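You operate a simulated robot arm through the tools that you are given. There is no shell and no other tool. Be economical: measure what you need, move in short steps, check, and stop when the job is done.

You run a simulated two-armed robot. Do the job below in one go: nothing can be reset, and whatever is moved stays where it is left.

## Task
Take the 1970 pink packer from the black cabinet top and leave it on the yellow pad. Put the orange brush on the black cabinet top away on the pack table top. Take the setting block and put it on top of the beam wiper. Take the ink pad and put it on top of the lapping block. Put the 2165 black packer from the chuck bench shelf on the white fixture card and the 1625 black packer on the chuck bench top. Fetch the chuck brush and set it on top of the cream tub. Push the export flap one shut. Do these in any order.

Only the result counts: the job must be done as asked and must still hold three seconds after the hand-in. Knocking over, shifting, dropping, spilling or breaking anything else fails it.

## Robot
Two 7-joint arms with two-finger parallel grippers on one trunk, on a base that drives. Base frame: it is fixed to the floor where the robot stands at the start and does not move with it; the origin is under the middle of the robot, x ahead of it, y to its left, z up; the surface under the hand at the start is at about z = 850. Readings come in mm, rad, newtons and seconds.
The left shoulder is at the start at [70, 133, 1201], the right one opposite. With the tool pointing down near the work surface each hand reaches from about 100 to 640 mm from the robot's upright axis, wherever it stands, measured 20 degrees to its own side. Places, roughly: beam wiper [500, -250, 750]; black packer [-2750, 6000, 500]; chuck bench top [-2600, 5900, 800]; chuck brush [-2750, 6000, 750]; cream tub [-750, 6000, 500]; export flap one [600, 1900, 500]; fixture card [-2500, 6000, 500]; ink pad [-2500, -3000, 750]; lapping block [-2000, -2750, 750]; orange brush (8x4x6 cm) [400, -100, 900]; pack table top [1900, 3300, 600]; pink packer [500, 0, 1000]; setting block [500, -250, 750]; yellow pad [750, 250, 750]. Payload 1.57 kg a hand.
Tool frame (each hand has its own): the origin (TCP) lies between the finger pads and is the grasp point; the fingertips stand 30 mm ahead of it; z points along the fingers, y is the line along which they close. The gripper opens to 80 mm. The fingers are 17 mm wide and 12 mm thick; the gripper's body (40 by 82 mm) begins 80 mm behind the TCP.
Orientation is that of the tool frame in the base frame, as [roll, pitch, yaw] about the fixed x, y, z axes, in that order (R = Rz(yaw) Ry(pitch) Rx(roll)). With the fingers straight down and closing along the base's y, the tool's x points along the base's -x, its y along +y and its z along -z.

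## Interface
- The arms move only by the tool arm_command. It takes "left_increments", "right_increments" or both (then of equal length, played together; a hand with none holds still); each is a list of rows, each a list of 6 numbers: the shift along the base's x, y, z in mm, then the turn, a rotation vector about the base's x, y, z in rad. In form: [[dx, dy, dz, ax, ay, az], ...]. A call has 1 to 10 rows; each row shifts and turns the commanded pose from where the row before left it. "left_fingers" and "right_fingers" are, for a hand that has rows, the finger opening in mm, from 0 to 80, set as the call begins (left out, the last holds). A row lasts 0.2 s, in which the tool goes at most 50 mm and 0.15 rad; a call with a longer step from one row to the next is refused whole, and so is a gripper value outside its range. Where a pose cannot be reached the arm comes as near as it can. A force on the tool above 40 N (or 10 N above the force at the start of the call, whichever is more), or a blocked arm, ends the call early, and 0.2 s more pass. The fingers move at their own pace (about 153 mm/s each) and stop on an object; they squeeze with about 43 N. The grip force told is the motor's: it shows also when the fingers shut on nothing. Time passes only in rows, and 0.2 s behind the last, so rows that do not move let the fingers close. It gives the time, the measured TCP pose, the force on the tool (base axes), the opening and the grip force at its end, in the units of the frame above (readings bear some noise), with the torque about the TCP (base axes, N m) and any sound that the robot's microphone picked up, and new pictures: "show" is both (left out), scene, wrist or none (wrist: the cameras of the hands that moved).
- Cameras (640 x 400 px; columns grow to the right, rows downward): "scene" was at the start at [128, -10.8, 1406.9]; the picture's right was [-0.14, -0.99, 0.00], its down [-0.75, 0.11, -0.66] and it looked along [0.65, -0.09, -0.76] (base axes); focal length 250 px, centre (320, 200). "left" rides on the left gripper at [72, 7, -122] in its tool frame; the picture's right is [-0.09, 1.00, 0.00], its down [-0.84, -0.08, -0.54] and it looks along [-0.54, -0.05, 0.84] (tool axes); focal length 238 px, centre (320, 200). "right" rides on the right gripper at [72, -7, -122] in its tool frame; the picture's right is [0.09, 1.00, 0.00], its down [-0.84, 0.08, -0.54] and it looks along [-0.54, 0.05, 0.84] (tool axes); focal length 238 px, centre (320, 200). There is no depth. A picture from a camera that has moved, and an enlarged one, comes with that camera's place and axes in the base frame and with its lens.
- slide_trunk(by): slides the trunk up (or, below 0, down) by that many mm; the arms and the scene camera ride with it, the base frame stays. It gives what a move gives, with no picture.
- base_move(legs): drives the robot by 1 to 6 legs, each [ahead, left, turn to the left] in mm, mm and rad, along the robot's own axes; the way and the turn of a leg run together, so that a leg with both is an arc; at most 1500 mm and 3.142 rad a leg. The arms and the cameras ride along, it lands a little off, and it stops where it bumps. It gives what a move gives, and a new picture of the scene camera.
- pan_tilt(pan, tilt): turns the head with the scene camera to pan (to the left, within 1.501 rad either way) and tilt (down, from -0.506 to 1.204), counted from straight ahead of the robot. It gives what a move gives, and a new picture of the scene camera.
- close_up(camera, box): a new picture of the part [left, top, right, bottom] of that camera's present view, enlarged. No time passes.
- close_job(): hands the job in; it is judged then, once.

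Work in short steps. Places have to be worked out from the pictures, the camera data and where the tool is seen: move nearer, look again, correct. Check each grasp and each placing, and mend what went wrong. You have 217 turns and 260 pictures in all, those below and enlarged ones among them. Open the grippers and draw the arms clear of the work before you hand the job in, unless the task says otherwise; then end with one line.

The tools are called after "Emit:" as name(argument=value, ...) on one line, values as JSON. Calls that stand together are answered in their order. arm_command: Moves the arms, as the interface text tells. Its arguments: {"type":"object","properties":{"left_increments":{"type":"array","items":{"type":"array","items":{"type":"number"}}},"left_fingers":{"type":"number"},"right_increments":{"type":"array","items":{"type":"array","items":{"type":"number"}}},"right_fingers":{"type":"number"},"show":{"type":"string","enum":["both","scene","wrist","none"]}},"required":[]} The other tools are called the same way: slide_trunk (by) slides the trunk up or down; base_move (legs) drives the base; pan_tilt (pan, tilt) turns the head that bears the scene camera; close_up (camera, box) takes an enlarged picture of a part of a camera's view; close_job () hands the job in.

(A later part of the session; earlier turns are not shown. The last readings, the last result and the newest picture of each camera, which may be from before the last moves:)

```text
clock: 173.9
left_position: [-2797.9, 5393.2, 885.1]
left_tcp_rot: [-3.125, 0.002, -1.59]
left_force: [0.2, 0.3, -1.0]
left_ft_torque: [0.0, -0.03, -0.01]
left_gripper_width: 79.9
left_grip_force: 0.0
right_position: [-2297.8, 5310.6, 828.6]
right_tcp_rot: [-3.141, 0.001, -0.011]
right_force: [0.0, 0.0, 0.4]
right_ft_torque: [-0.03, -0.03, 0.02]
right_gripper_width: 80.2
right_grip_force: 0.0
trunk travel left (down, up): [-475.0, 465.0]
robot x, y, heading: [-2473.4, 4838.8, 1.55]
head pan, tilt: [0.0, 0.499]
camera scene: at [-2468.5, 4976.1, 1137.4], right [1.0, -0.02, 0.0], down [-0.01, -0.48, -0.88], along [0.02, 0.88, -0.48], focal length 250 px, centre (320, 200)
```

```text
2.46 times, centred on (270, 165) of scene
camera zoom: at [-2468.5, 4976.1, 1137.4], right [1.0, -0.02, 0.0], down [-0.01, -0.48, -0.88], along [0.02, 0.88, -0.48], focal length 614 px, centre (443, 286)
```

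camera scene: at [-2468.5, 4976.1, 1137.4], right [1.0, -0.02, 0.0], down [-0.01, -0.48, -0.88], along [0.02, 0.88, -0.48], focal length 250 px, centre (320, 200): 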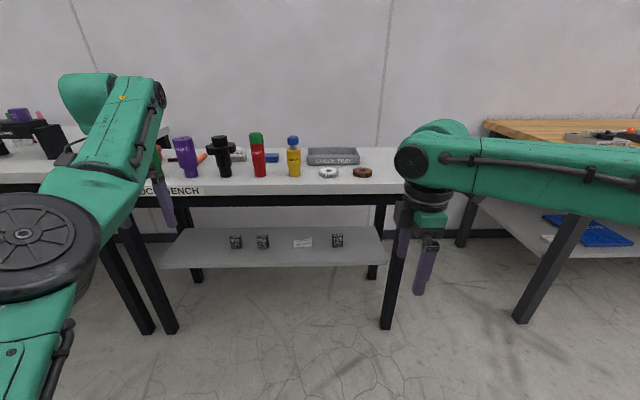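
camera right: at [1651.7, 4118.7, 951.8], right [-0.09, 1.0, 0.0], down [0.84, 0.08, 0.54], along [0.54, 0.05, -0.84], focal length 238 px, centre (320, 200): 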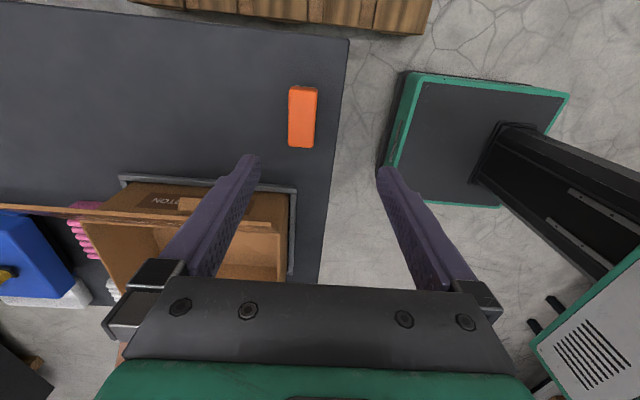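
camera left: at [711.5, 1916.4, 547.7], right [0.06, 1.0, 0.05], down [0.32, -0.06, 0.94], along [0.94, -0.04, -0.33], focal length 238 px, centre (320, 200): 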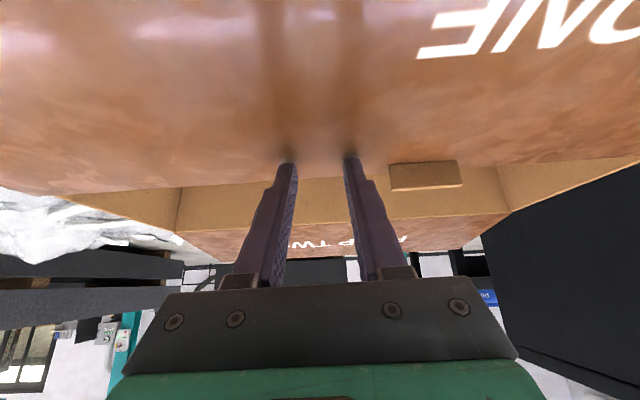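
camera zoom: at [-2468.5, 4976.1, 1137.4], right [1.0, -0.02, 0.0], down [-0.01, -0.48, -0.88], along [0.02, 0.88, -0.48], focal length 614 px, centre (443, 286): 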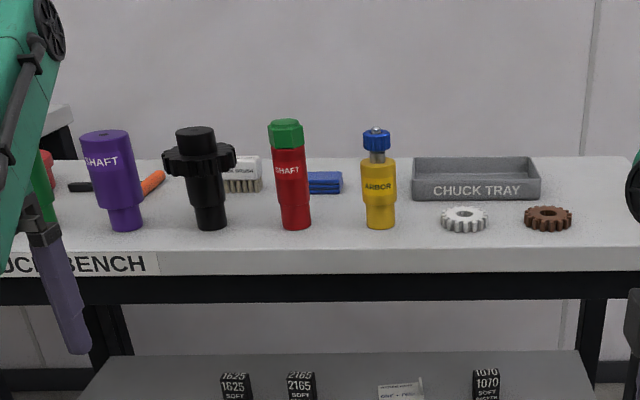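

The white chuck brush lies behind the black shaft on top; packers 2165 (≈-2694,5811) and 1625 (≈-2804,5813) stand on the shelf (z≈455), the card at ≈(-2523,5835). I tuck the right hand back and tilt the left hand 45° forward and down, while still clear of the bench.

Emit:
arm_command(left_increments=[[10, -8, -24, 0.08, 0, 0], [10, -8, -24, 0.08, 0, 0], [10, -8, -24, 0.08, 0, 0], [10, -8, -24, 0.08, 0, 0], [10, -8, -24, 0.08, 0, 0], [10, -8, -24, 0.08, 0, 0], [10, -8, -24, 0.08, 0, 0], [10, -8, -24, 0.08, 0, 0], [10, -8, -24, 0.08, 0, 0], [10, -8, -24, 0.065, 0, 0]], right_increments=[[2, -18, 0, 0, 0, -0.148], [2, -18, 0, 0, 0, -0.148], [2, -18, 0, 0, 0, -0.148], [2, -18, 0, 0, 0, -0.148], [2, -18, 0, 0, 0, -0.148], [2, -18, 0, 0, 0, -0.148], [2, -18, 0, 0, 0, -0.148], [2, -18, 0, 0, 0, -0.148], [2, -18, 0, 0, 0, -0.148], [2, -18, 0, 0, 0, -0.148]], show="scene")

```text
clock: 175.9
left_position: [-2759.3, 5350.8, 767.1]
left_tcp_rot: [2.962, 0.853, -1.662]
left_force: [-0.2, -1.1, 0.0]
left_ft_torque: [-0.02, 0.0, 0.01]
left_gripper_width: 79.8
left_grip_force: 0.1
right_position: [-2280.4, 5157.9, 829.6]
right_tcp_rot: [-3.14, 0.003, -1.271]
right_force: [0.5, 0.1, -0.1]
right_ft_torque: [0.02, -0.02, 0.01]
right_gripper_width: 79.9
right_grip_force: 0.0
trunk travel left (down, up): [-475.0, 465.0]
robot x, y, heading: [-2470.4, 4833.6, 1.544]
head pan, tilt: [0.0, 0.499]
stopped in row 9 (left hand): the arm was blocked; the commanded pose is now the measured one
camera scene: at [-2467.8, 4975.7, 1137.5], right [1.0, -0.02, 0.0], down [-0.01, -0.48, -0.88], along [0.02, 0.88, -0.48], focal length 250 px, centre (320, 200)
```

scene: 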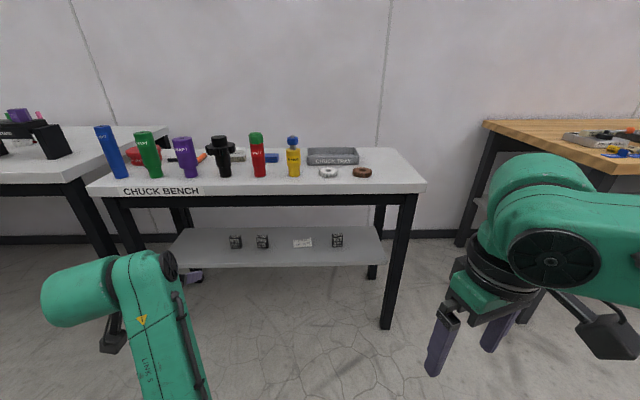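

The left arm was blocked (probably elbow against its own body). I straighten the tool's lean and move it forward first.

Emit:
arm_command(left_increments=[[0, 30, 0, 0, -0.04, -0.015], [0, 30, 0, 0, -0.04, -0.015], [0, 30, 0, 0, -0.04, -0.015], [10, 10, 0, 0, 0, 0], [0, 0, 0, 0, 0, 0]], right_increments=[[0, 0, 0, 0, 0, -0.1], [0, 0, 0, 0, 0, -0.1], [0, 0, 0, 0, 0, -0.1], [0, 0, 0, 0, 0, 0], [0, 0, 0, 0, 0, 0]], show="scene")

```text
clock: 177.1
left_position: [-2748.8, 5450.3, 764.3]
left_tcp_rot: [-3.132, 0.857, -1.566]
left_force: [-0.1, -0.3, 0.1]
left_ft_torque: [0.01, -0.03, 0.0]
left_gripper_width: 80.0
left_grip_force: 0.0
right_position: [-2280.8, 5158.1, 829.9]
right_tcp_rot: [3.141, 0.001, -1.572]
right_force: [-0.3, 0.1, -0.3]
right_ft_torque: [0.04, 0.0, 0.01]
right_gripper_width: 80.0
right_grip_force: 0.1
trunk travel left (down, up): [-475.0, 465.0]
robot x, y, heading: [-2472.4, 4838.1, 1.548]
head pan, tilt: [0.0, 0.499]
camera scene: at [-2468.6, 4976.0, 1137.4], right [1.0, -0.02, 0.0], down [-0.01, -0.48, -0.88], along [0.02, 0.88, -0.48], focal length 250 px, centre (320, 200)
```

scene: 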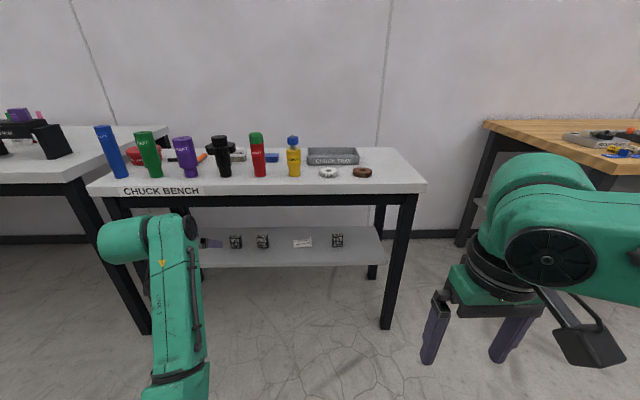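

Good. I lower the trunk 180, then drive nearer with a sideways shift to line up with 2165.

Emit:
slide_trunk(by=-180)

Emit:
base_move(legs=[[200, -50, 0.02]])

Emit:
close_up(camera="left", box=[0, 0, 640, 400])

```text
clock: 179.1
left_position: [-2749.3, 5449.2, 585.1]
left_tcp_rot: [-3.133, 0.858, -1.568]
left_force: [0.5, -0.1, -0.3]
left_ft_torque: [-0.02, -0.04, -0.03]
left_gripper_width: 80.0
left_grip_force: 0.0
right_position: [-2280.9, 5158.4, 648.8]
right_tcp_rot: [-3.14, 0.003, -1.572]
right_force: [-0.5, -0.4, 0.0]
right_ft_torque: [0.02, -0.04, 0.03]
right_gripper_width: 80.2
right_grip_force: 0.0
trunk travel left (down, up): [-295.0, 645.0]
robot x, y, heading: [-2472.5, 4833.8, 1.545]
head pan, tilt: [0.0, 0.499]
```

```text
clock: 180.7
left_position: [-2712.1, 5638.2, 584.6]
left_tcp_rot: [-3.132, 0.858, -1.541]
left_force: [-0.5, 0.0, 0.3]
left_ft_torque: [0.0, 0.02, 0.02]
left_gripper_width: 80.1
left_grip_force: 0.0
right_position: [-2237.0, 5359.3, 648.5]
right_tcp_rot: [-3.14, 0.002, -1.546]
right_force: [0.6, 0.3, 0.0]
right_ft_torque: [0.02, -0.04, 0.0]
right_gripper_width: 80.0
right_grip_force: 0.0
trunk travel left (down, up): [-295.0, 645.0]
robot x, y, heading: [-2420.1, 5029.1, 1.572]
head pan, tilt: [0.0, 0.499]
camera scene: at [-2419.1, 5172.8, 957.3], right [1.0, 0.0, 0.0], down [0.0, -0.48, -0.88], along [0.0, 0.88, -0.48], focal length 250 px, centre (320, 200)
```

scene: 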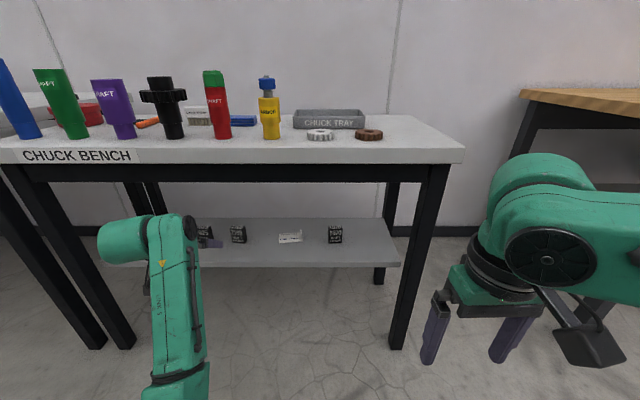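

```text
1.00 times, centred on (320, 200) of left (not enlarged: the box is as wide or as high as the picture)
camera zoom: at [-2714.4, 5500.5, 609.2], right [-1.0, 0.04, 0.06], down [0.07, 0.14, 0.99], along [0.03, 0.99, -0.14], focal length 238 px, centre (320, 200)
```

zoom: 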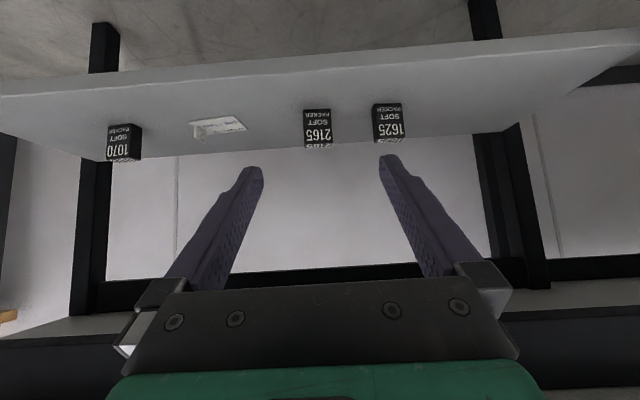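

Triangulating with both cameras: 2165 is at about (-2708,5898), shelf z≈395; the card ≈(-2520,5912). I lower the hand in front of the shelf, then drive ahead.

Emit:
arm_command(left_increments=[[1, 0, -35, 0, 0, -0.03], [1, 0, -35, 0, 0, 0], [1, 0, -35, 0, 0, 0], [0, 0, -30, 0, 0, 0], [0, 0, 0, 0, 0, 0]], show="none")

Emit:
base_move(legs=[[170, 0, 0]])

Emit:
close_up(camera="left", box=[0, 0, 640, 400])

```text
clock: 181.9
left_position: [-2709.3, 5638.1, 448.2]
left_tcp_rot: [-3.134, 0.858, -1.571]
left_force: [1.3, 0.5, 0.5]
left_ft_torque: [0.02, 0.04, -0.02]
left_gripper_width: 79.9
left_grip_force: 0.0
right_position: [-2236.4, 5360.4, 649.4]
right_tcp_rot: [-3.141, 0.0, -1.546]
right_force: [-0.1, 0.0, 0.0]
right_ft_torque: [0.01, -0.04, -0.01]
right_gripper_width: 80.1
right_grip_force: 0.1
trunk travel left (down, up): [-295.0, 645.0]
robot x, y, heading: [-2422.5, 5029.2, 1.57]
head pan, tilt: [0.0, 0.499]
```

```text
clock: 183.4
left_position: [-2712.3, 5810.9, 449.0]
left_tcp_rot: [-3.132, 0.857, -1.564]
left_force: [-0.2, 0.2, 0.0]
left_ft_torque: [0.0, -0.02, 0.03]
left_gripper_width: 80.1
left_grip_force: 0.1
right_position: [-2240.5, 5535.1, 648.9]
right_tcp_rot: [-3.141, 0.002, -1.54]
right_force: [-0.7, 0.8, -0.3]
right_ft_torque: [-0.01, 0.02, 0.0]
right_gripper_width: 79.8
right_grip_force: 0.0
trunk travel left (down, up): [-295.0, 645.0]
robot x, y, heading: [-2419.6, 5206.9, 1.582]
head pan, tilt: [0.0, 0.499]
camera scene: at [-2421.1, 5348.0, 957.3], right [1.0, 0.01, 0.0], down [0.0, -0.48, -0.88], along [-0.01, 0.88, -0.48], focal length 250 px, centre (320, 200)
```

scene: 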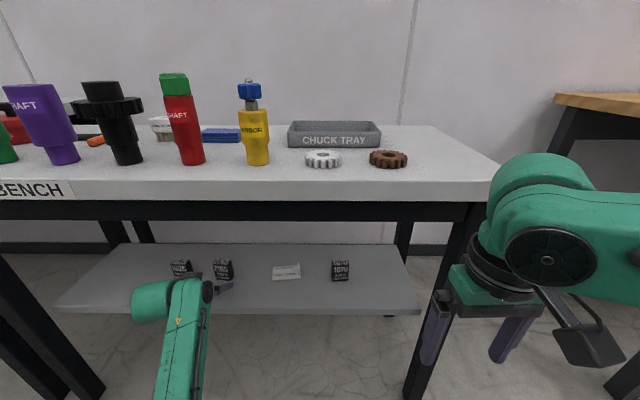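

```text
1.00 times, centred on (320, 200) of left (not enlarged: the box is as wide or as high as the picture)
camera zoom: at [-2719.7, 5673.4, 473.1], right [-1.0, 0.06, 0.06], down [0.07, 0.14, 0.99], along [0.05, 0.99, -0.14], focal length 238 px, centre (320, 200)
```

zoom: 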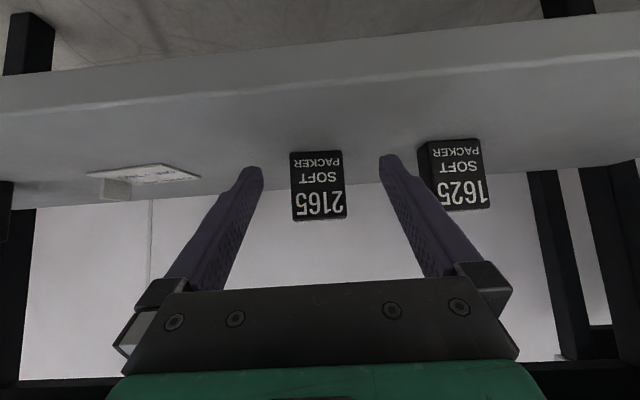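

2165's front face is at y≈5873, x≈-2708, base z≈402. I move in to (−2708, 5890, 436).

Emit:
arm_command(left_increments=[[2, 30, -5, 0, 0, 0], [2, 30, -4, 0, 0, 0], [0, 19, -4, 0, 0, 0], [0, 0, 0, 0, 0, 0]], show="wrist")

```text
clock: 184.4
left_position: [-2710.1, 5890.4, 434.0]
left_tcp_rot: [-3.132, 0.86, -1.565]
left_force: [0.7, -0.6, -0.8]
left_ft_torque: [-0.01, 0.02, 0.02]
left_gripper_width: 79.9
left_grip_force: 0.0
right_position: [-2239.5, 5535.2, 649.7]
right_tcp_rot: [3.141, 0.001, -1.538]
right_force: [-0.1, -0.2, -0.5]
right_ft_torque: [-0.03, 0.0, 0.0]
right_gripper_width: 79.8
right_grip_force: 0.0
trunk travel left (down, up): [-295.0, 645.0]
robot x, y, heading: [-2415.8, 5204.4, 1.582]
head pan, tilt: [0.0, 0.499]
camera left: at [-2715.4, 5750.8, 458.9], right [-1.0, 0.06, 0.06], down [0.07, 0.14, 0.99], along [0.05, 0.99, -0.14], focal length 238 px, centre (320, 200)
```

left: 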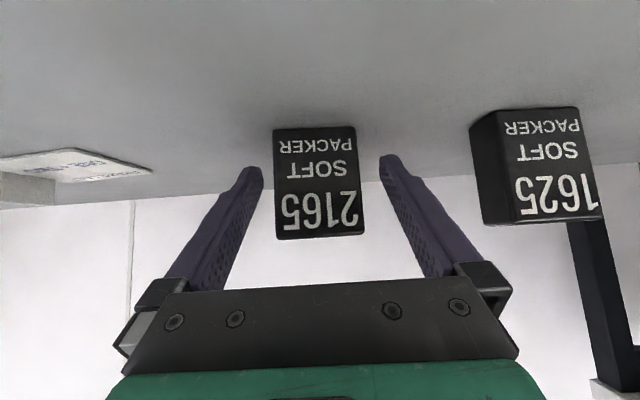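

Fingers flank the packer. I close and lift a little.

Emit:
arm_command(left_increments=[[0, 3, 0, 0, 0, 0], [0, 0, 0, 0, 0, 0], [0, 0, 0, 0, 0, 0], [0, 0, 0, 0, 0, 0]], left_fingers=0, show="none")

Emit:
arm_command(left_increments=[[0, 0, 15, 0, 0, 0], [0, 0, 20, 0, 0, 0], [0, 0, 0, 0, 0, 0]], show="wrist")

```text
clock: 185.4
left_position: [-2711.9, 5891.4, 435.0]
left_tcp_rot: [-3.133, 0.858, -1.563]
left_force: [-0.7, 0.7, -0.1]
left_ft_torque: [0.0, 0.04, 0.0]
left_gripper_width: 48.3
left_grip_force: 42.7
right_position: [-2241.1, 5536.7, 648.6]
right_tcp_rot: [3.14, 0.003, -1.54]
right_force: [0.3, -0.9, -0.5]
right_ft_torque: [0.0, 0.0, -0.05]
right_gripper_width: 80.0
right_grip_force: 0.1
trunk travel left (down, up): [-295.0, 645.0]
robot x, y, heading: [-2424.2, 5206.2, 1.577]
head pan, tilt: [0.0, 0.499]
```

```text
clock: 186.2
left_position: [-2709.5, 5892.5, 470.5]
left_tcp_rot: [-3.133, 0.855, -1.564]
left_force: [1.0, 0.3, -2.0]
left_ft_torque: [-0.01, 0.0, 0.01]
left_gripper_width: 48.5
left_grip_force: 43.1
right_position: [-2239.8, 5536.6, 649.0]
right_tcp_rot: [-3.141, 0.002, -1.54]
right_force: [0.3, -0.2, -0.5]
right_ft_torque: [0.02, -0.04, -0.04]
right_gripper_width: 80.1
right_grip_force: 0.1
trunk travel left (down, up): [-295.0, 645.0]
robot x, y, heading: [-2424.1, 5207.4, 1.582]
head pan, tilt: [0.0, 0.499]
camera left: at [-2716.1, 5755.0, 496.6], right [-1.0, 0.06, 0.06], down [0.07, 0.14, 0.99], along [0.05, 0.99, -0.14], focal length 238 px, centre (320, 200)
```

left: 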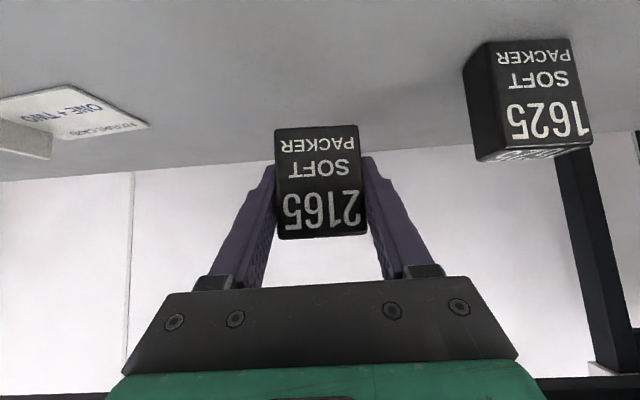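

Held level. I shift the base right 180 to bring it over to the card and look.

Emit:
base_move(legs=[[0, -180, 0]])

Emit:
close_up(camera="left", box=[0, 0, 640, 400])

Emit:
close_up(camera="scene", box=[160, 230, 320, 330])

```text
clock: 187.7
left_position: [-2526.8, 5895.1, 472.6]
left_tcp_rot: [-3.133, 0.857, -1.568]
left_force: [-0.4, -0.9, -0.1]
left_ft_torque: [0.0, 0.04, -0.01]
left_gripper_width: 47.9
left_grip_force: 43.2
right_position: [-2057.6, 5536.4, 649.9]
right_tcp_rot: [-3.14, 0.001, -1.543]
right_force: [-0.5, -0.8, 0.3]
right_ft_torque: [0.0, 0.06, 0.01]
right_gripper_width: 80.1
right_grip_force: 0.2
trunk travel left (down, up): [-295.0, 645.0]
robot x, y, heading: [-2240.1, 5210.0, 1.574]
head pan, tilt: [0.0, 0.499]
camera scene: at [-2239.1, 5348.8, 957.4], right [1.0, 0.01, 0.0], down [0.0, -0.48, -0.88], along [0.0, 0.88, -0.48], focal length 250 px, centre (320, 200)
```

scene: 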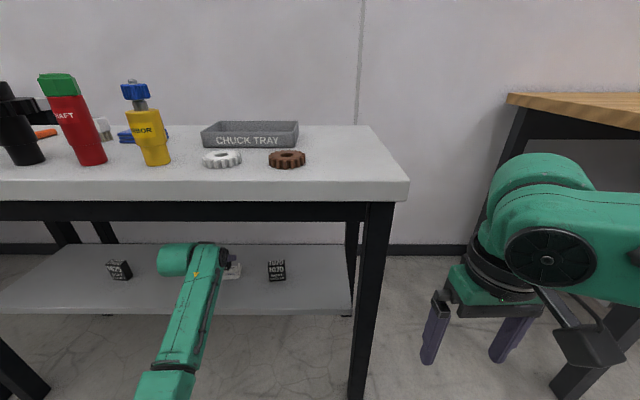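

```text
1.00 times, centred on (320, 200) of left (not enlarged: the box is as wide or as high as the picture)
camera zoom: at [-2533.3, 5757.0, 496.6], right [-1.0, 0.06, 0.06], down [0.07, 0.14, 0.99], along [0.05, 0.99, -0.14], focal length 238 px, centre (320, 200)
```

zoom: 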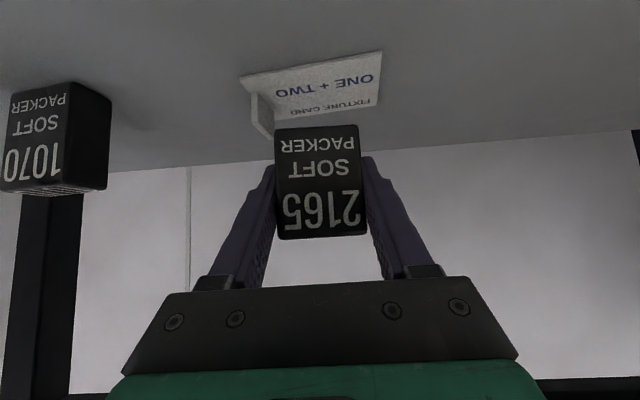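

```text
4.00 times, centred on (240, 280) of scene
camera zoom: at [-2239.1, 5348.8, 957.4], right [1.0, 0.01, 0.0], down [0.0, -0.48, -0.88], along [0.0, 0.88, -0.48], focal length 998 px, centre (640, -120)
```

zoom: 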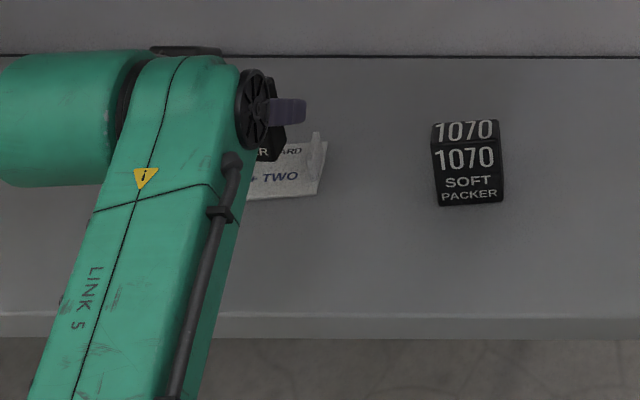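

The card's centre is ≈(-2528,5907) with an upright tab at its right edge. I place the packer slightly left of centre: shift -13 in x, +5 in y, turn +0.1, and lower.

Emit:
arm_command(left_increments=[[-7, 3, 0, 0, 0, 0.05], [-6, 2, 0, 0, 0, 0.05], [0, 0, -15, 0, 0, 0], [0, 0, -10, 0, 0, 0], [0, 0, 0, 0, 0, 0]], show="wrist")

```text
clock: 188.9
left_position: [-2540.4, 5900.8, 446.8]
left_tcp_rot: [-3.133, 0.856, -1.468]
left_force: [-0.5, 0.3, -0.8]
left_ft_torque: [0.0, -0.04, 0.04]
left_gripper_width: 48.0
left_grip_force: 43.1
right_position: [-2057.6, 5536.3, 649.7]
right_tcp_rot: [-3.141, 0.002, -1.543]
right_force: [0.2, -0.3, 0.1]
right_ft_torque: [-0.02, 0.01, 0.0]
right_gripper_width: 80.0
right_grip_force: 0.0
trunk travel left (down, up): [-295.0, 645.0]
robot x, y, heading: [-2238.9, 5207.1, 1.578]
head pan, tilt: [0.0, 0.499]
camera left: at [-2533.4, 5762.5, 471.6], right [-1.0, -0.04, 0.06], down [0.06, 0.14, 0.99], along [-0.04, 0.99, -0.14], focal length 238 px, centre (320, 200)
```

left: 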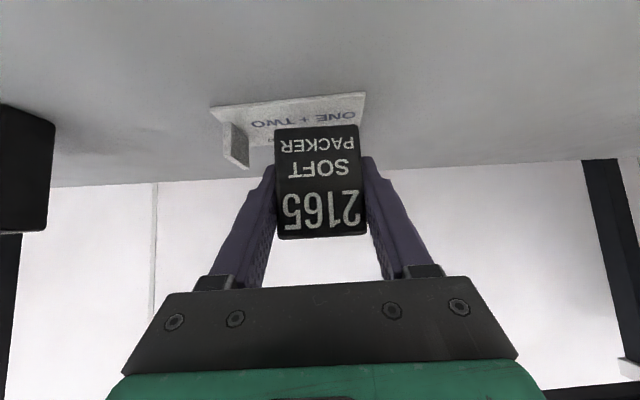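

The packer's left side is flush with the card's left edge and the right finger has just a few mm to the tab, so I keep x and lower in small steps.

Emit:
arm_command(left_increments=[[1, 0, -4, 0, 0, 0], [0, 0, -3, 0, 0, 0], [0, 0, -2, 0, 0, 0], [0, 0, 0, 0, 0, 0]], show="wrist")

```text
clock: 189.9
left_position: [-2539.9, 5900.4, 437.5]
left_tcp_rot: [-3.133, 0.857, -1.468]
left_force: [-0.1, -0.1, -0.5]
left_ft_torque: [0.02, 0.0, 0.03]
left_gripper_width: 47.5
left_grip_force: 42.9
right_position: [-2058.0, 5537.1, 648.7]
right_tcp_rot: [3.141, 0.003, -1.542]
right_force: [-0.2, -0.9, -0.4]
right_ft_torque: [0.01, 0.01, 0.01]
right_gripper_width: 80.1
right_grip_force: 0.0
trunk travel left (down, up): [-295.0, 645.0]
robot x, y, heading: [-2239.3, 5211.6, 1.575]
head pan, tilt: [0.0, 0.499]
camera left: at [-2531.7, 5761.8, 462.2], right [-1.0, -0.04, 0.06], down [0.06, 0.14, 0.99], along [-0.04, 0.99, -0.14], focal length 238 px, centre (320, 200)
```

left: 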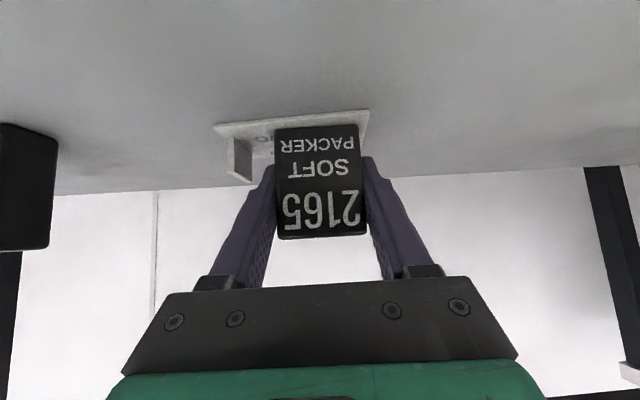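

Close, no contact yet; another 1–1.5 mm steps down.

Emit:
arm_command(left_increments=[[0, 0, -1, 0, 0, 0], [0, 0, -1, 0, 0, 0], [0, 0, -1, 0, 0, 0], [0, 0, 0, 0, 0, 0]], show="none")

```text
clock: 190.9
left_position: [-2539.1, 5900.5, 437.4]
left_tcp_rot: [-3.133, 0.859, -1.467]
left_force: [0.2, 1.3, 6.0]
left_ft_torque: [0.03, -0.08, 0.01]
left_gripper_width: 47.6
left_grip_force: 44.0
right_position: [-2058.3, 5535.6, 649.7]
right_tcp_rot: [-3.141, 0.004, -1.543]
right_force: [-0.2, -0.3, -0.2]
right_ft_torque: [-0.04, 0.01, 0.02]
right_gripper_width: 80.0
right_grip_force: 0.1
trunk travel left (down, up): [-295.0, 645.0]
robot x, y, heading: [-2239.7, 5208.5, 1.576]
head pan, tilt: [0.0, 0.499]
```

Contact. I open just to 53 mm and draw back along the tool axis.

Emit:
arm_command(left_increments=[[0, 0, 0, 0, 0, 0], [0, 0, 0, 0, 0, 0]], left_fingers=53, show="none")

Emit:
arm_command(left_increments=[[2, -15, 14, 0, 0, 0], [2, -15, 14, 0, 0, 0], [3, -25, 20, 0, 0, 0], [0, -30, 10, 0, 0, 0], [0, 0, 0, 0, 0, 0]], show="wrist")

```text
clock: 191.5
left_position: [-2539.3, 5899.8, 435.9]
left_tcp_rot: [-3.133, 0.858, -1.467]
left_force: [-0.1, 0.2, -0.5]
left_ft_torque: [0.01, 0.04, 0.0]
left_gripper_width: 53.0
left_grip_force: 0.1
right_position: [-2057.2, 5535.7, 649.9]
right_tcp_rot: [3.141, 0.0, -1.544]
right_force: [-0.4, -1.2, -0.1]
right_ft_torque: [-0.03, 0.0, 0.01]
right_gripper_width: 80.3
right_grip_force: 0.0
trunk travel left (down, up): [-295.0, 645.0]
robot x, y, heading: [-2239.6, 5205.2, 1.579]
head pan, tilt: [0.0, 0.499]
```

```text
clock: 192.7
left_position: [-2531.1, 5813.3, 490.9]
left_tcp_rot: [-3.134, 0.857, -1.467]
left_force: [-0.1, -0.6, 0.1]
left_ft_torque: [0.01, -0.02, -0.01]
left_gripper_width: 53.1
left_grip_force: 0.1
right_position: [-2057.8, 5537.0, 650.1]
right_tcp_rot: [3.141, 0.003, -1.543]
right_force: [-0.5, 0.4, -0.2]
right_ft_torque: [0.01, 0.01, -0.01]
right_gripper_width: 80.0
right_grip_force: 0.0
trunk travel left (down, up): [-295.0, 645.0]
robot x, y, heading: [-2238.5, 5209.9, 1.578]
head pan, tilt: [0.0, 0.499]
camera left: at [-2523.9, 5676.3, 515.4], right [-1.0, -0.04, 0.06], down [0.06, 0.14, 0.99], along [-0.04, 0.99, -0.14], focal length 238 px, centre (320, 200)
```

left: 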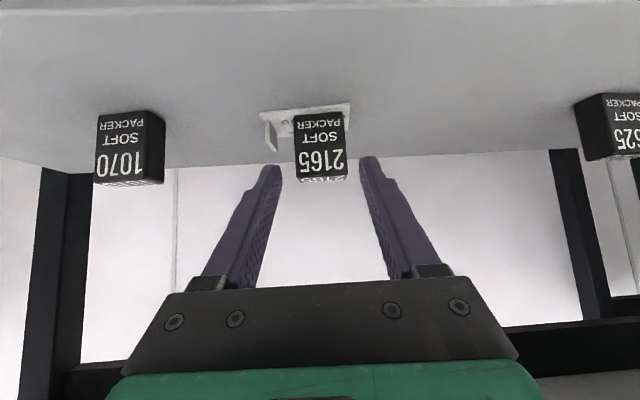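

2165 is standing on the card. Now I drive left to line up with 1625 (x≈-2832), opening the hand.

Emit:
base_move(legs=[[0, 305, 0]])

Emit:
arm_command(left_increments=[[0, 0, 0, 0, 0, -0.05], [0, 0, 0, 0, 0, -0.05], [0, 0, -20, 0, 0, 0], [0, 0, -15, 0, 0, 0], [0, 0, 0, 0, 0, 0]], left_fingers=80, show="wrist")

```text
clock: 194.7
left_position: [-2827.0, 5813.1, 491.2]
left_tcp_rot: [-3.133, 0.857, -1.467]
left_force: [-0.6, -0.4, -0.1]
left_ft_torque: [0.0, 0.01, 0.01]
left_gripper_width: 52.8
left_grip_force: 0.0
right_position: [-2354.3, 5534.3, 648.6]
right_tcp_rot: [-3.141, 0.002, -1.544]
right_force: [-0.1, -0.5, 0.3]
right_ft_torque: [-0.02, -0.02, -0.01]
right_gripper_width: 80.2
right_grip_force: 0.0
trunk travel left (down, up): [-295.0, 645.0]
robot x, y, heading: [-2534.5, 5206.4, 1.574]
head pan, tilt: [0.0, 0.499]
camera scene: at [-2536.5, 5347.3, 957.4], right [1.0, 0.0, 0.0], down [0.0, -0.48, -0.88], along [0.0, 0.88, -0.48], focal length 250 px, centre (320, 200)
```

scene: 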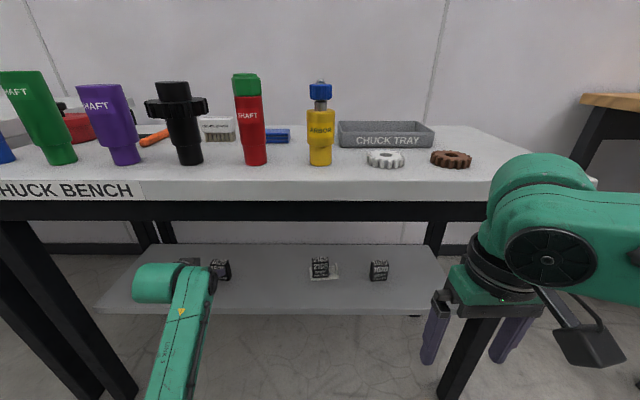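

```text
clock: 195.9
left_position: [-2827.8, 5812.3, 455.5]
left_tcp_rot: [-3.134, 0.857, -1.569]
left_force: [-0.3, 0.0, 0.0]
left_ft_torque: [-0.01, -0.03, 0.02]
left_gripper_width: 80.0
left_grip_force: 0.0
right_position: [-2354.0, 5534.1, 648.8]
right_tcp_rot: [-3.14, 0.002, -1.544]
right_force: [0.7, 0.8, -1.0]
right_ft_torque: [-0.02, 0.0, 0.03]
right_gripper_width: 79.9
right_grip_force: 0.0
trunk travel left (down, up): [-295.0, 645.0]
robot x, y, heading: [-2535.9, 5206.5, 1.576]
head pan, tilt: [0.0, 0.499]
camera left: at [-2834.3, 5674.2, 479.5], right [-1.0, 0.06, 0.06], down [0.07, 0.14, 0.99], along [0.05, 0.99, -0.14], focal length 238 px, centre (320, 200)
```

left: 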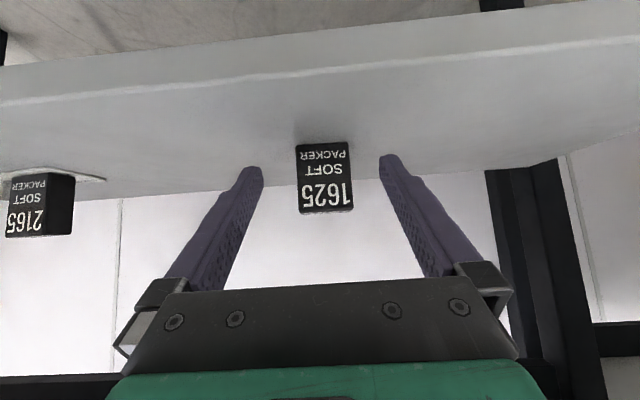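

1625 is straight ahead, same depth as before. I move in and grip.

Emit:
arm_command(left_increments=[[0, 30, -7, 0, 0, 0], [0, 30, -7, 0, 0, 0], [0, 21, -6, 0, 0, 0], [0, 0, 0, 0, 0, 0]], show="wrist")

Emit:
arm_command(left_increments=[[0, 0, 0, 0, 0, 0], [0, 0, 0, 0, 0, 0], [0, 0, 0, 0, 0, 0]], left_fingers=0, show="none")

Emit:
arm_command(left_increments=[[0, 0, 15, 0, 0, 0], [0, 0, 20, 0, 0, 0], [0, 0, 20, 0, 0, 0], [0, 0, 0, 0, 0, 0]], show="wrist")

```text
clock: 196.9
left_position: [-2827.7, 5895.3, 435.3]
left_tcp_rot: [-3.133, 0.856, -1.568]
left_force: [0.0, -0.7, 0.4]
left_ft_torque: [0.0, -0.04, 0.0]
left_gripper_width: 80.1
left_grip_force: 0.0
right_position: [-2354.0, 5534.0, 648.9]
right_tcp_rot: [3.139, 0.002, -1.545]
right_force: [0.4, -0.2, -0.7]
right_ft_torque: [-0.01, -0.02, 0.02]
right_gripper_width: 80.0
right_grip_force: 0.0
trunk travel left (down, up): [-295.0, 645.0]
robot x, y, heading: [-2536.4, 5205.5, 1.574]
head pan, tilt: [0.0, 0.499]
camera left: at [-2834.9, 5756.7, 459.9], right [-1.0, 0.06, 0.06], down [0.07, 0.14, 0.99], along [0.05, 0.99, -0.14], focal length 238 px, centre (320, 200)
```

left: 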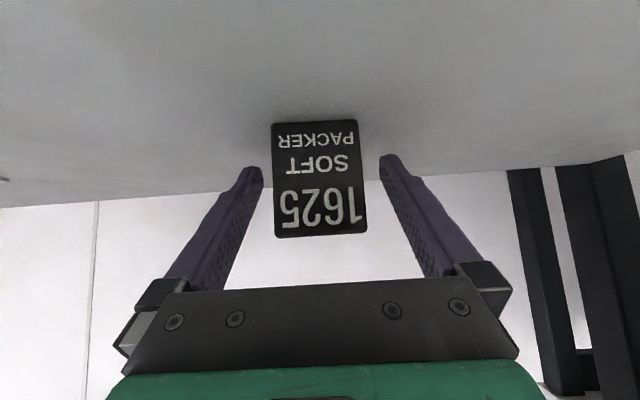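

```text
clock: 197.7
left_position: [-2829.9, 5894.3, 435.2]
left_tcp_rot: [-3.133, 0.858, -1.569]
left_force: [0.6, 0.7, 0.7]
left_ft_torque: [0.0, -0.05, 0.01]
left_gripper_width: 48.2
left_grip_force: 43.0
right_position: [-2353.1, 5534.6, 649.4]
right_tcp_rot: [-3.141, 0.001, -1.545]
right_force: [-1.0, -0.4, 0.9]
right_ft_torque: [0.0, 0.02, 0.02]
right_gripper_width: 80.1
right_grip_force: 0.0
trunk travel left (down, up): [-295.0, 645.0]
robot x, y, heading: [-2536.3, 5202.6, 1.573]
head pan, tilt: [0.0, 0.499]
```

```text
clock: 198.7
left_position: [-2827.0, 5894.5, 492.5]
left_tcp_rot: [-3.133, 0.857, -1.568]
left_force: [0.4, -0.1, -0.9]
left_ft_torque: [0.0, -0.02, -0.06]
left_gripper_width: 47.8
left_grip_force: 43.0
right_position: [-2354.0, 5533.9, 649.8]
right_tcp_rot: [3.14, 0.003, -1.544]
right_force: [-0.5, 0.1, 0.3]
right_ft_torque: [0.03, -0.06, 0.0]
right_gripper_width: 79.9
right_grip_force: 0.0
trunk travel left (down, up): [-295.0, 645.0]
robot x, y, heading: [-2535.3, 5206.9, 1.576]
head pan, tilt: [0.0, 0.499]
camera left: at [-2833.4, 5756.6, 516.5], right [-1.0, 0.06, 0.06], down [0.07, 0.14, 0.99], along [0.05, 0.99, -0.14], focal length 238 px, centre (320, 200)
```

left: 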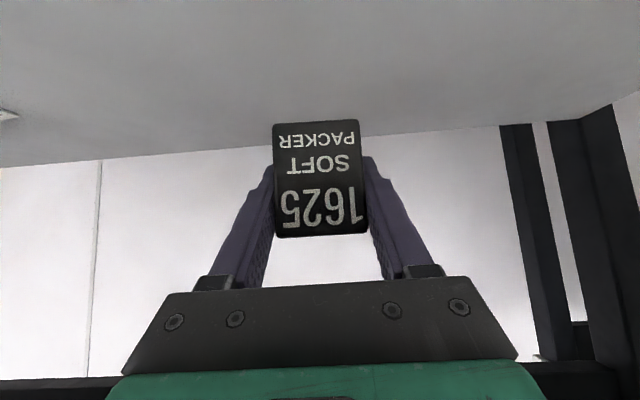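

1625 is held. I back out, raise the trunk 400, shift right, and then look at the bench top's front strip for placing (gap between the red and yellow shafts, x≈-2610).

Emit:
base_move(legs=[[-300, 0, 0]])

Emit:
slide_trunk(by=400)

Emit:
base_move(legs=[[0, -217, 0], [130, 0, 0]])

Emit:
close_up(camera="left", box=[0, 0, 640, 400])

```text
clock: 200.8
left_position: [-2822.7, 5597.3, 493.0]
left_tcp_rot: [-3.132, 0.857, -1.573]
left_force: [1.3, 0.2, -0.3]
left_ft_torque: [-0.01, -0.03, -0.01]
left_gripper_width: 47.6
left_grip_force: 43.0
right_position: [-2352.2, 5235.1, 649.1]
right_tcp_rot: [3.141, 0.004, -1.55]
right_force: [0.3, -0.1, 0.7]
right_ft_torque: [-0.01, -0.02, 0.01]
right_gripper_width: 79.7
right_grip_force: 0.1
trunk travel left (down, up): [-295.0, 645.0]
robot x, y, heading: [-2536.8, 4907.8, 1.568]
head pan, tilt: [0.0, 0.499]
camera scene: at [-2534.9, 5048.2, 957.4], right [1.0, 0.0, 0.0], down [0.0, -0.48, -0.88], along [0.0, 0.88, -0.48], focal length 250 px, centre (320, 200)
```

scene: 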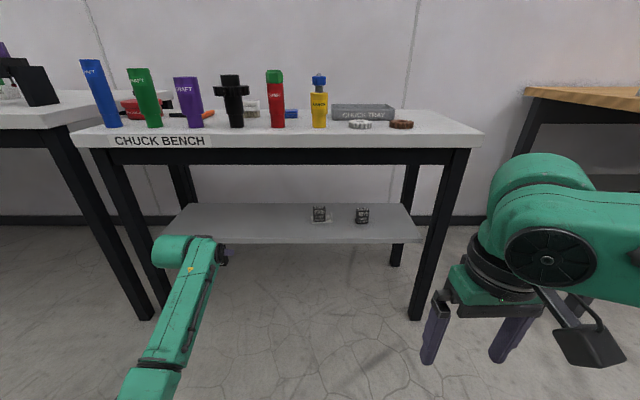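

```text
clock: 204.6
left_position: [-2823.6, 5597.3, 891.4]
left_tcp_rot: [-3.134, 0.857, -1.572]
left_force: [0.5, 0.0, -0.7]
left_ft_torque: [0.03, 0.01, 0.01]
left_gripper_width: 47.3
left_grip_force: 43.6
right_position: [-2351.9, 5236.0, 1048.9]
right_tcp_rot: [3.14, 0.002, -1.548]
right_force: [0.0, 0.6, 0.5]
right_ft_torque: [-0.02, 0.02, -0.03]
right_gripper_width: 80.1
right_grip_force: 0.1
trunk travel left (down, up): [-695.0, 245.0]
robot x, y, heading: [-2534.0, 4908.2, 1.571]
head pan, tilt: [0.0, 0.499]
```

```text
clock: 207.2
left_position: [-2601.6, 5723.4, 893.4]
left_tcp_rot: [-3.132, 0.858, -1.575]
left_force: [0.5, 0.1, -2.1]
left_ft_torque: [-0.03, -0.03, -0.03]
left_gripper_width: 47.2
left_grip_force: 43.0
right_position: [-2132.7, 5358.4, 1049.8]
right_tcp_rot: [3.141, 0.003, -1.55]
right_force: [-1.0, 0.2, -0.3]
right_ft_torque: [0.03, 0.0, 0.07]
right_gripper_width: 79.9
right_grip_force: 0.0
trunk travel left (down, up): [-695.0, 245.0]
robot x, y, heading: [-2315.1, 5036.3, 1.565]
head pan, tilt: [0.0, 0.499]
camera scene: at [-2315.6, 5173.1, 1357.5], right [1.0, 0.0, 0.0], down [0.0, -0.48, -0.88], along [0.0, 0.88, -0.48], focal length 250 px, centre (320, 200)
```

scene: 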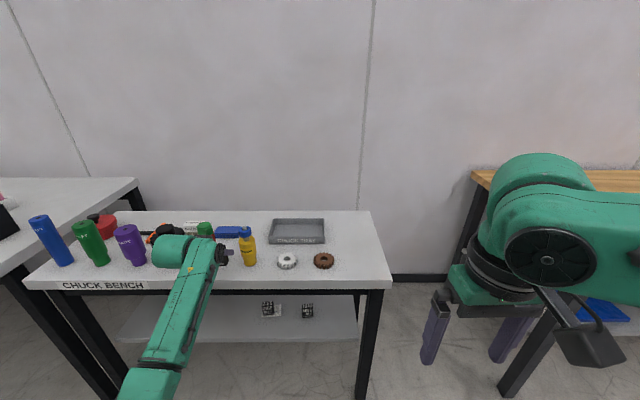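

```text
1.00 times, centred on (320, 200) of left (not enlarged: the box is as wide or as high as the picture)
camera zoom: at [-2609.9, 5584.9, 917.0], right [-1.0, 0.07, 0.06], down [0.07, 0.14, 0.99], along [0.06, 0.99, -0.14], focal length 238 px, centre (320, 200)
```

zoom: 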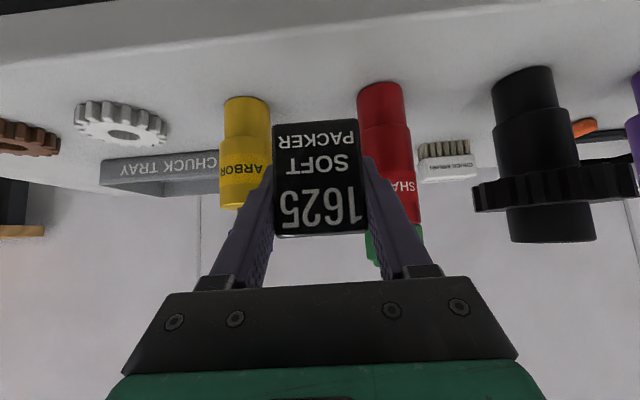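

Triangulating the arbor base gives the bench top at z≈802, front edge y≈5704. The front strip is narrow here; the right end (x≈-2190) is free, so I shift right 410.

Emit:
base_move(legs=[[0, -410, 0]])

Emit:
close_up(camera="left", box=[0, 0, 640, 400])

```text
clock: 209.7
left_position: [-2192.9, 5721.2, 890.9]
left_tcp_rot: [-3.134, 0.857, -1.577]
left_force: [-0.1, 0.1, -1.2]
left_ft_torque: [0.01, 0.01, 0.01]
left_gripper_width: 47.0
left_grip_force: 42.8
right_position: [-1722.2, 5360.4, 1048.5]
right_tcp_rot: [-3.14, 0.002, -1.551]
right_force: [0.3, 0.5, -0.2]
right_ft_torque: [-0.02, -0.01, 0.0]
right_gripper_width: 80.1
right_grip_force: 0.0
trunk travel left (down, up): [-695.0, 245.0]
robot x, y, heading: [-1903.7, 5034.0, 1.563]
head pan, tilt: [0.0, 0.499]
camera scene: at [-1906.0, 5173.3, 1357.4], right [1.0, 0.0, 0.0], down [0.0, -0.48, -0.88], along [0.0, 0.88, -0.48], focal length 250 px, centre (320, 200)
```

scene: 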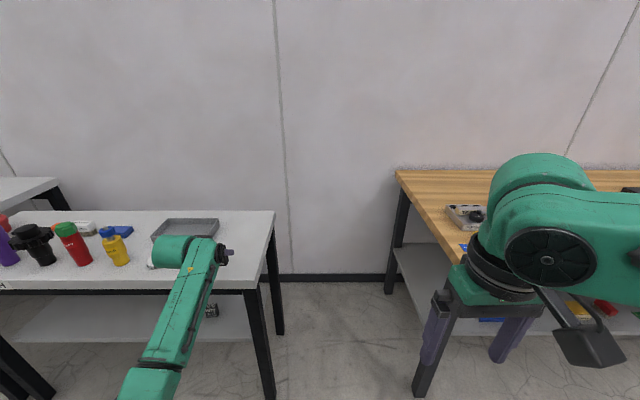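

```text
1.00 times, centred on (320, 200) of left (not enlarged: the box is as wide or as high as the picture)
camera zoom: at [-2200.0, 5584.8, 916.2], right [-1.0, 0.07, 0.06], down [0.07, 0.14, 0.99], along [0.06, 0.99, -0.14], focal length 238 px, centre (320, 200)
```

zoom: 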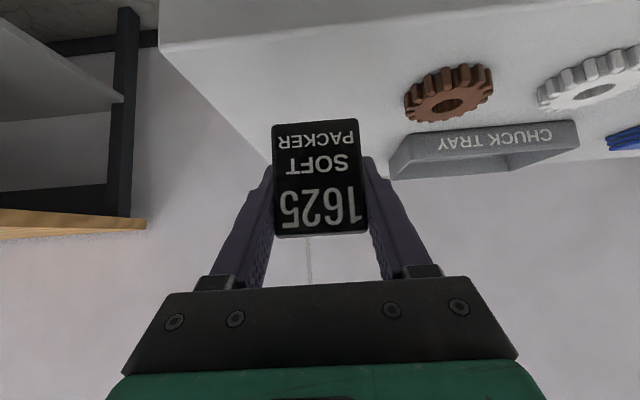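

Free spot confirmed (edges: right x≈-2105, gear right edge ≈-2272). I move in 55 mm and lower towards contact.

Emit:
arm_command(left_increments=[[0, 28, -15, 0, 0, 0], [0, 27, -15, 0, 0, 0], [0, 0, -15, 0, 0, 0], [0, 0, -4, 0, 0, 0], [0, 0, -3, 0, 0, 0], [0, 0, 0, 0, 0, 0]], show="wrist")

```text
clock: 211.1
left_position: [-2192.3, 5778.1, 839.6]
left_tcp_rot: [-3.135, 0.857, -1.574]
left_force: [0.3, -0.1, -0.4]
left_ft_torque: [0.02, 0.0, -0.01]
left_gripper_width: 47.4
left_grip_force: 42.9
right_position: [-1722.7, 5358.2, 1049.4]
right_tcp_rot: [-3.142, 0.001, -1.551]
right_force: [0.4, -0.1, -0.3]
right_ft_torque: [0.03, -0.01, -0.01]
right_gripper_width: 80.0
right_grip_force: 0.0
trunk travel left (down, up): [-695.0, 245.0]
robot x, y, heading: [-1908.7, 5031.6, 1.564]
head pan, tilt: [0.0, 0.499]
camera left: at [-2200.6, 5640.1, 864.8], right [-1.0, 0.07, 0.06], down [0.07, 0.14, 0.99], along [0.06, 0.99, -0.14], focal length 238 px, centre (320, 200)
```

left: 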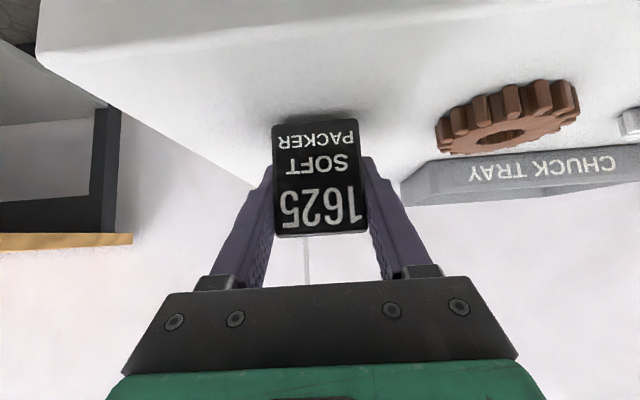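

Very near. Small steps down until contact.

Emit:
arm_command(left_increments=[[0, 0, -2, 0, 0, 0], [0, 0, -2, 0, 0, 0], [0, 0, -2, 0, 0, 0], [0, 0, -1, 0, 0, 0], [0, 0, 0, 0, 0, 0]], show="none")

```text
clock: 212.3
left_position: [-2193.0, 5778.0, 834.9]
left_tcp_rot: [-3.135, 0.863, -1.578]
left_force: [-3.1, 4.6, 11.7]
left_ft_torque: [-0.06, 0.21, -0.11]
left_gripper_width: 47.1
left_grip_force: 43.2
right_position: [-1722.5, 5358.2, 1050.7]
right_tcp_rot: [3.141, 0.004, -1.552]
right_force: [-0.1, 0.0, 0.3]
right_ft_torque: [0.01, 0.0, 0.04]
right_gripper_width: 80.1
right_grip_force: 0.0
trunk travel left (down, up): [-695.0, 245.0]
robot x, y, heading: [-1903.8, 5028.0, 1.566]
head pan, tilt: [0.0, 0.499]
```

Contact (12 N). I release and back off along the tool axis.

Emit:
arm_command(left_increments=[[0, 0, 1, 0, 0, 0], [0, 0, 0, 0, 0, 0], [0, 0, 0, 0, 0, 0]], left_fingers=80, show="none")

Emit:
arm_command(left_increments=[[0, -15, 14, 0, 0, 0], [0, -20, 20, 0, 0, 0], [0, -30, 30, 0, 0, 0], [0, -30, 30, 0, 0, 0], [0, 0, 0, 0, 0, 0]], show="wrist")

```text
clock: 213.1
left_position: [-2192.1, 5777.3, 832.4]
left_tcp_rot: [-3.132, 0.857, -1.576]
left_force: [-0.8, -0.1, -0.3]
left_ft_torque: [0.02, -0.01, 0.04]
left_gripper_width: 80.0
left_grip_force: 0.1
right_position: [-1723.3, 5359.0, 1049.2]
right_tcp_rot: [-3.142, 0.002, -1.549]
right_force: [-0.2, 0.7, 0.7]
right_ft_torque: [-0.03, 0.0, -0.03]
right_gripper_width: 80.3
right_grip_force: 0.1
trunk travel left (down, up): [-695.0, 245.0]
robot x, y, heading: [-1907.4, 5028.2, 1.569]
head pan, tilt: [0.0, 0.499]
```

```text
clock: 214.3
left_position: [-2195.0, 5682.3, 928.2]
left_tcp_rot: [-3.135, 0.855, -1.573]
left_force: [-0.4, 0.7, 0.8]
left_ft_torque: [0.01, 0.02, -0.03]
left_gripper_width: 80.1
left_grip_force: 0.1
right_position: [-1723.4, 5359.3, 1049.0]
right_tcp_rot: [3.142, 0.002, -1.552]
right_force: [-0.2, 0.4, -0.3]
right_ft_torque: [0.02, -0.01, 0.01]
right_gripper_width: 79.8
right_grip_force: 0.0
trunk travel left (down, up): [-695.0, 245.0]
robot x, y, heading: [-1906.1, 5030.4, 1.57]
head pan, tilt: [0.0, 0.499]
camera left: at [-2202.8, 5543.8, 952.7], right [-1.0, 0.07, 0.06], down [0.07, 0.14, 0.99], along [0.06, 0.99, -0.14], focal length 238 px, centre (320, 200)
```

left: 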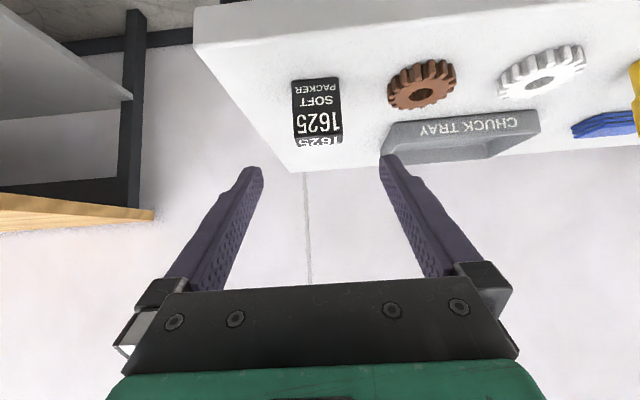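

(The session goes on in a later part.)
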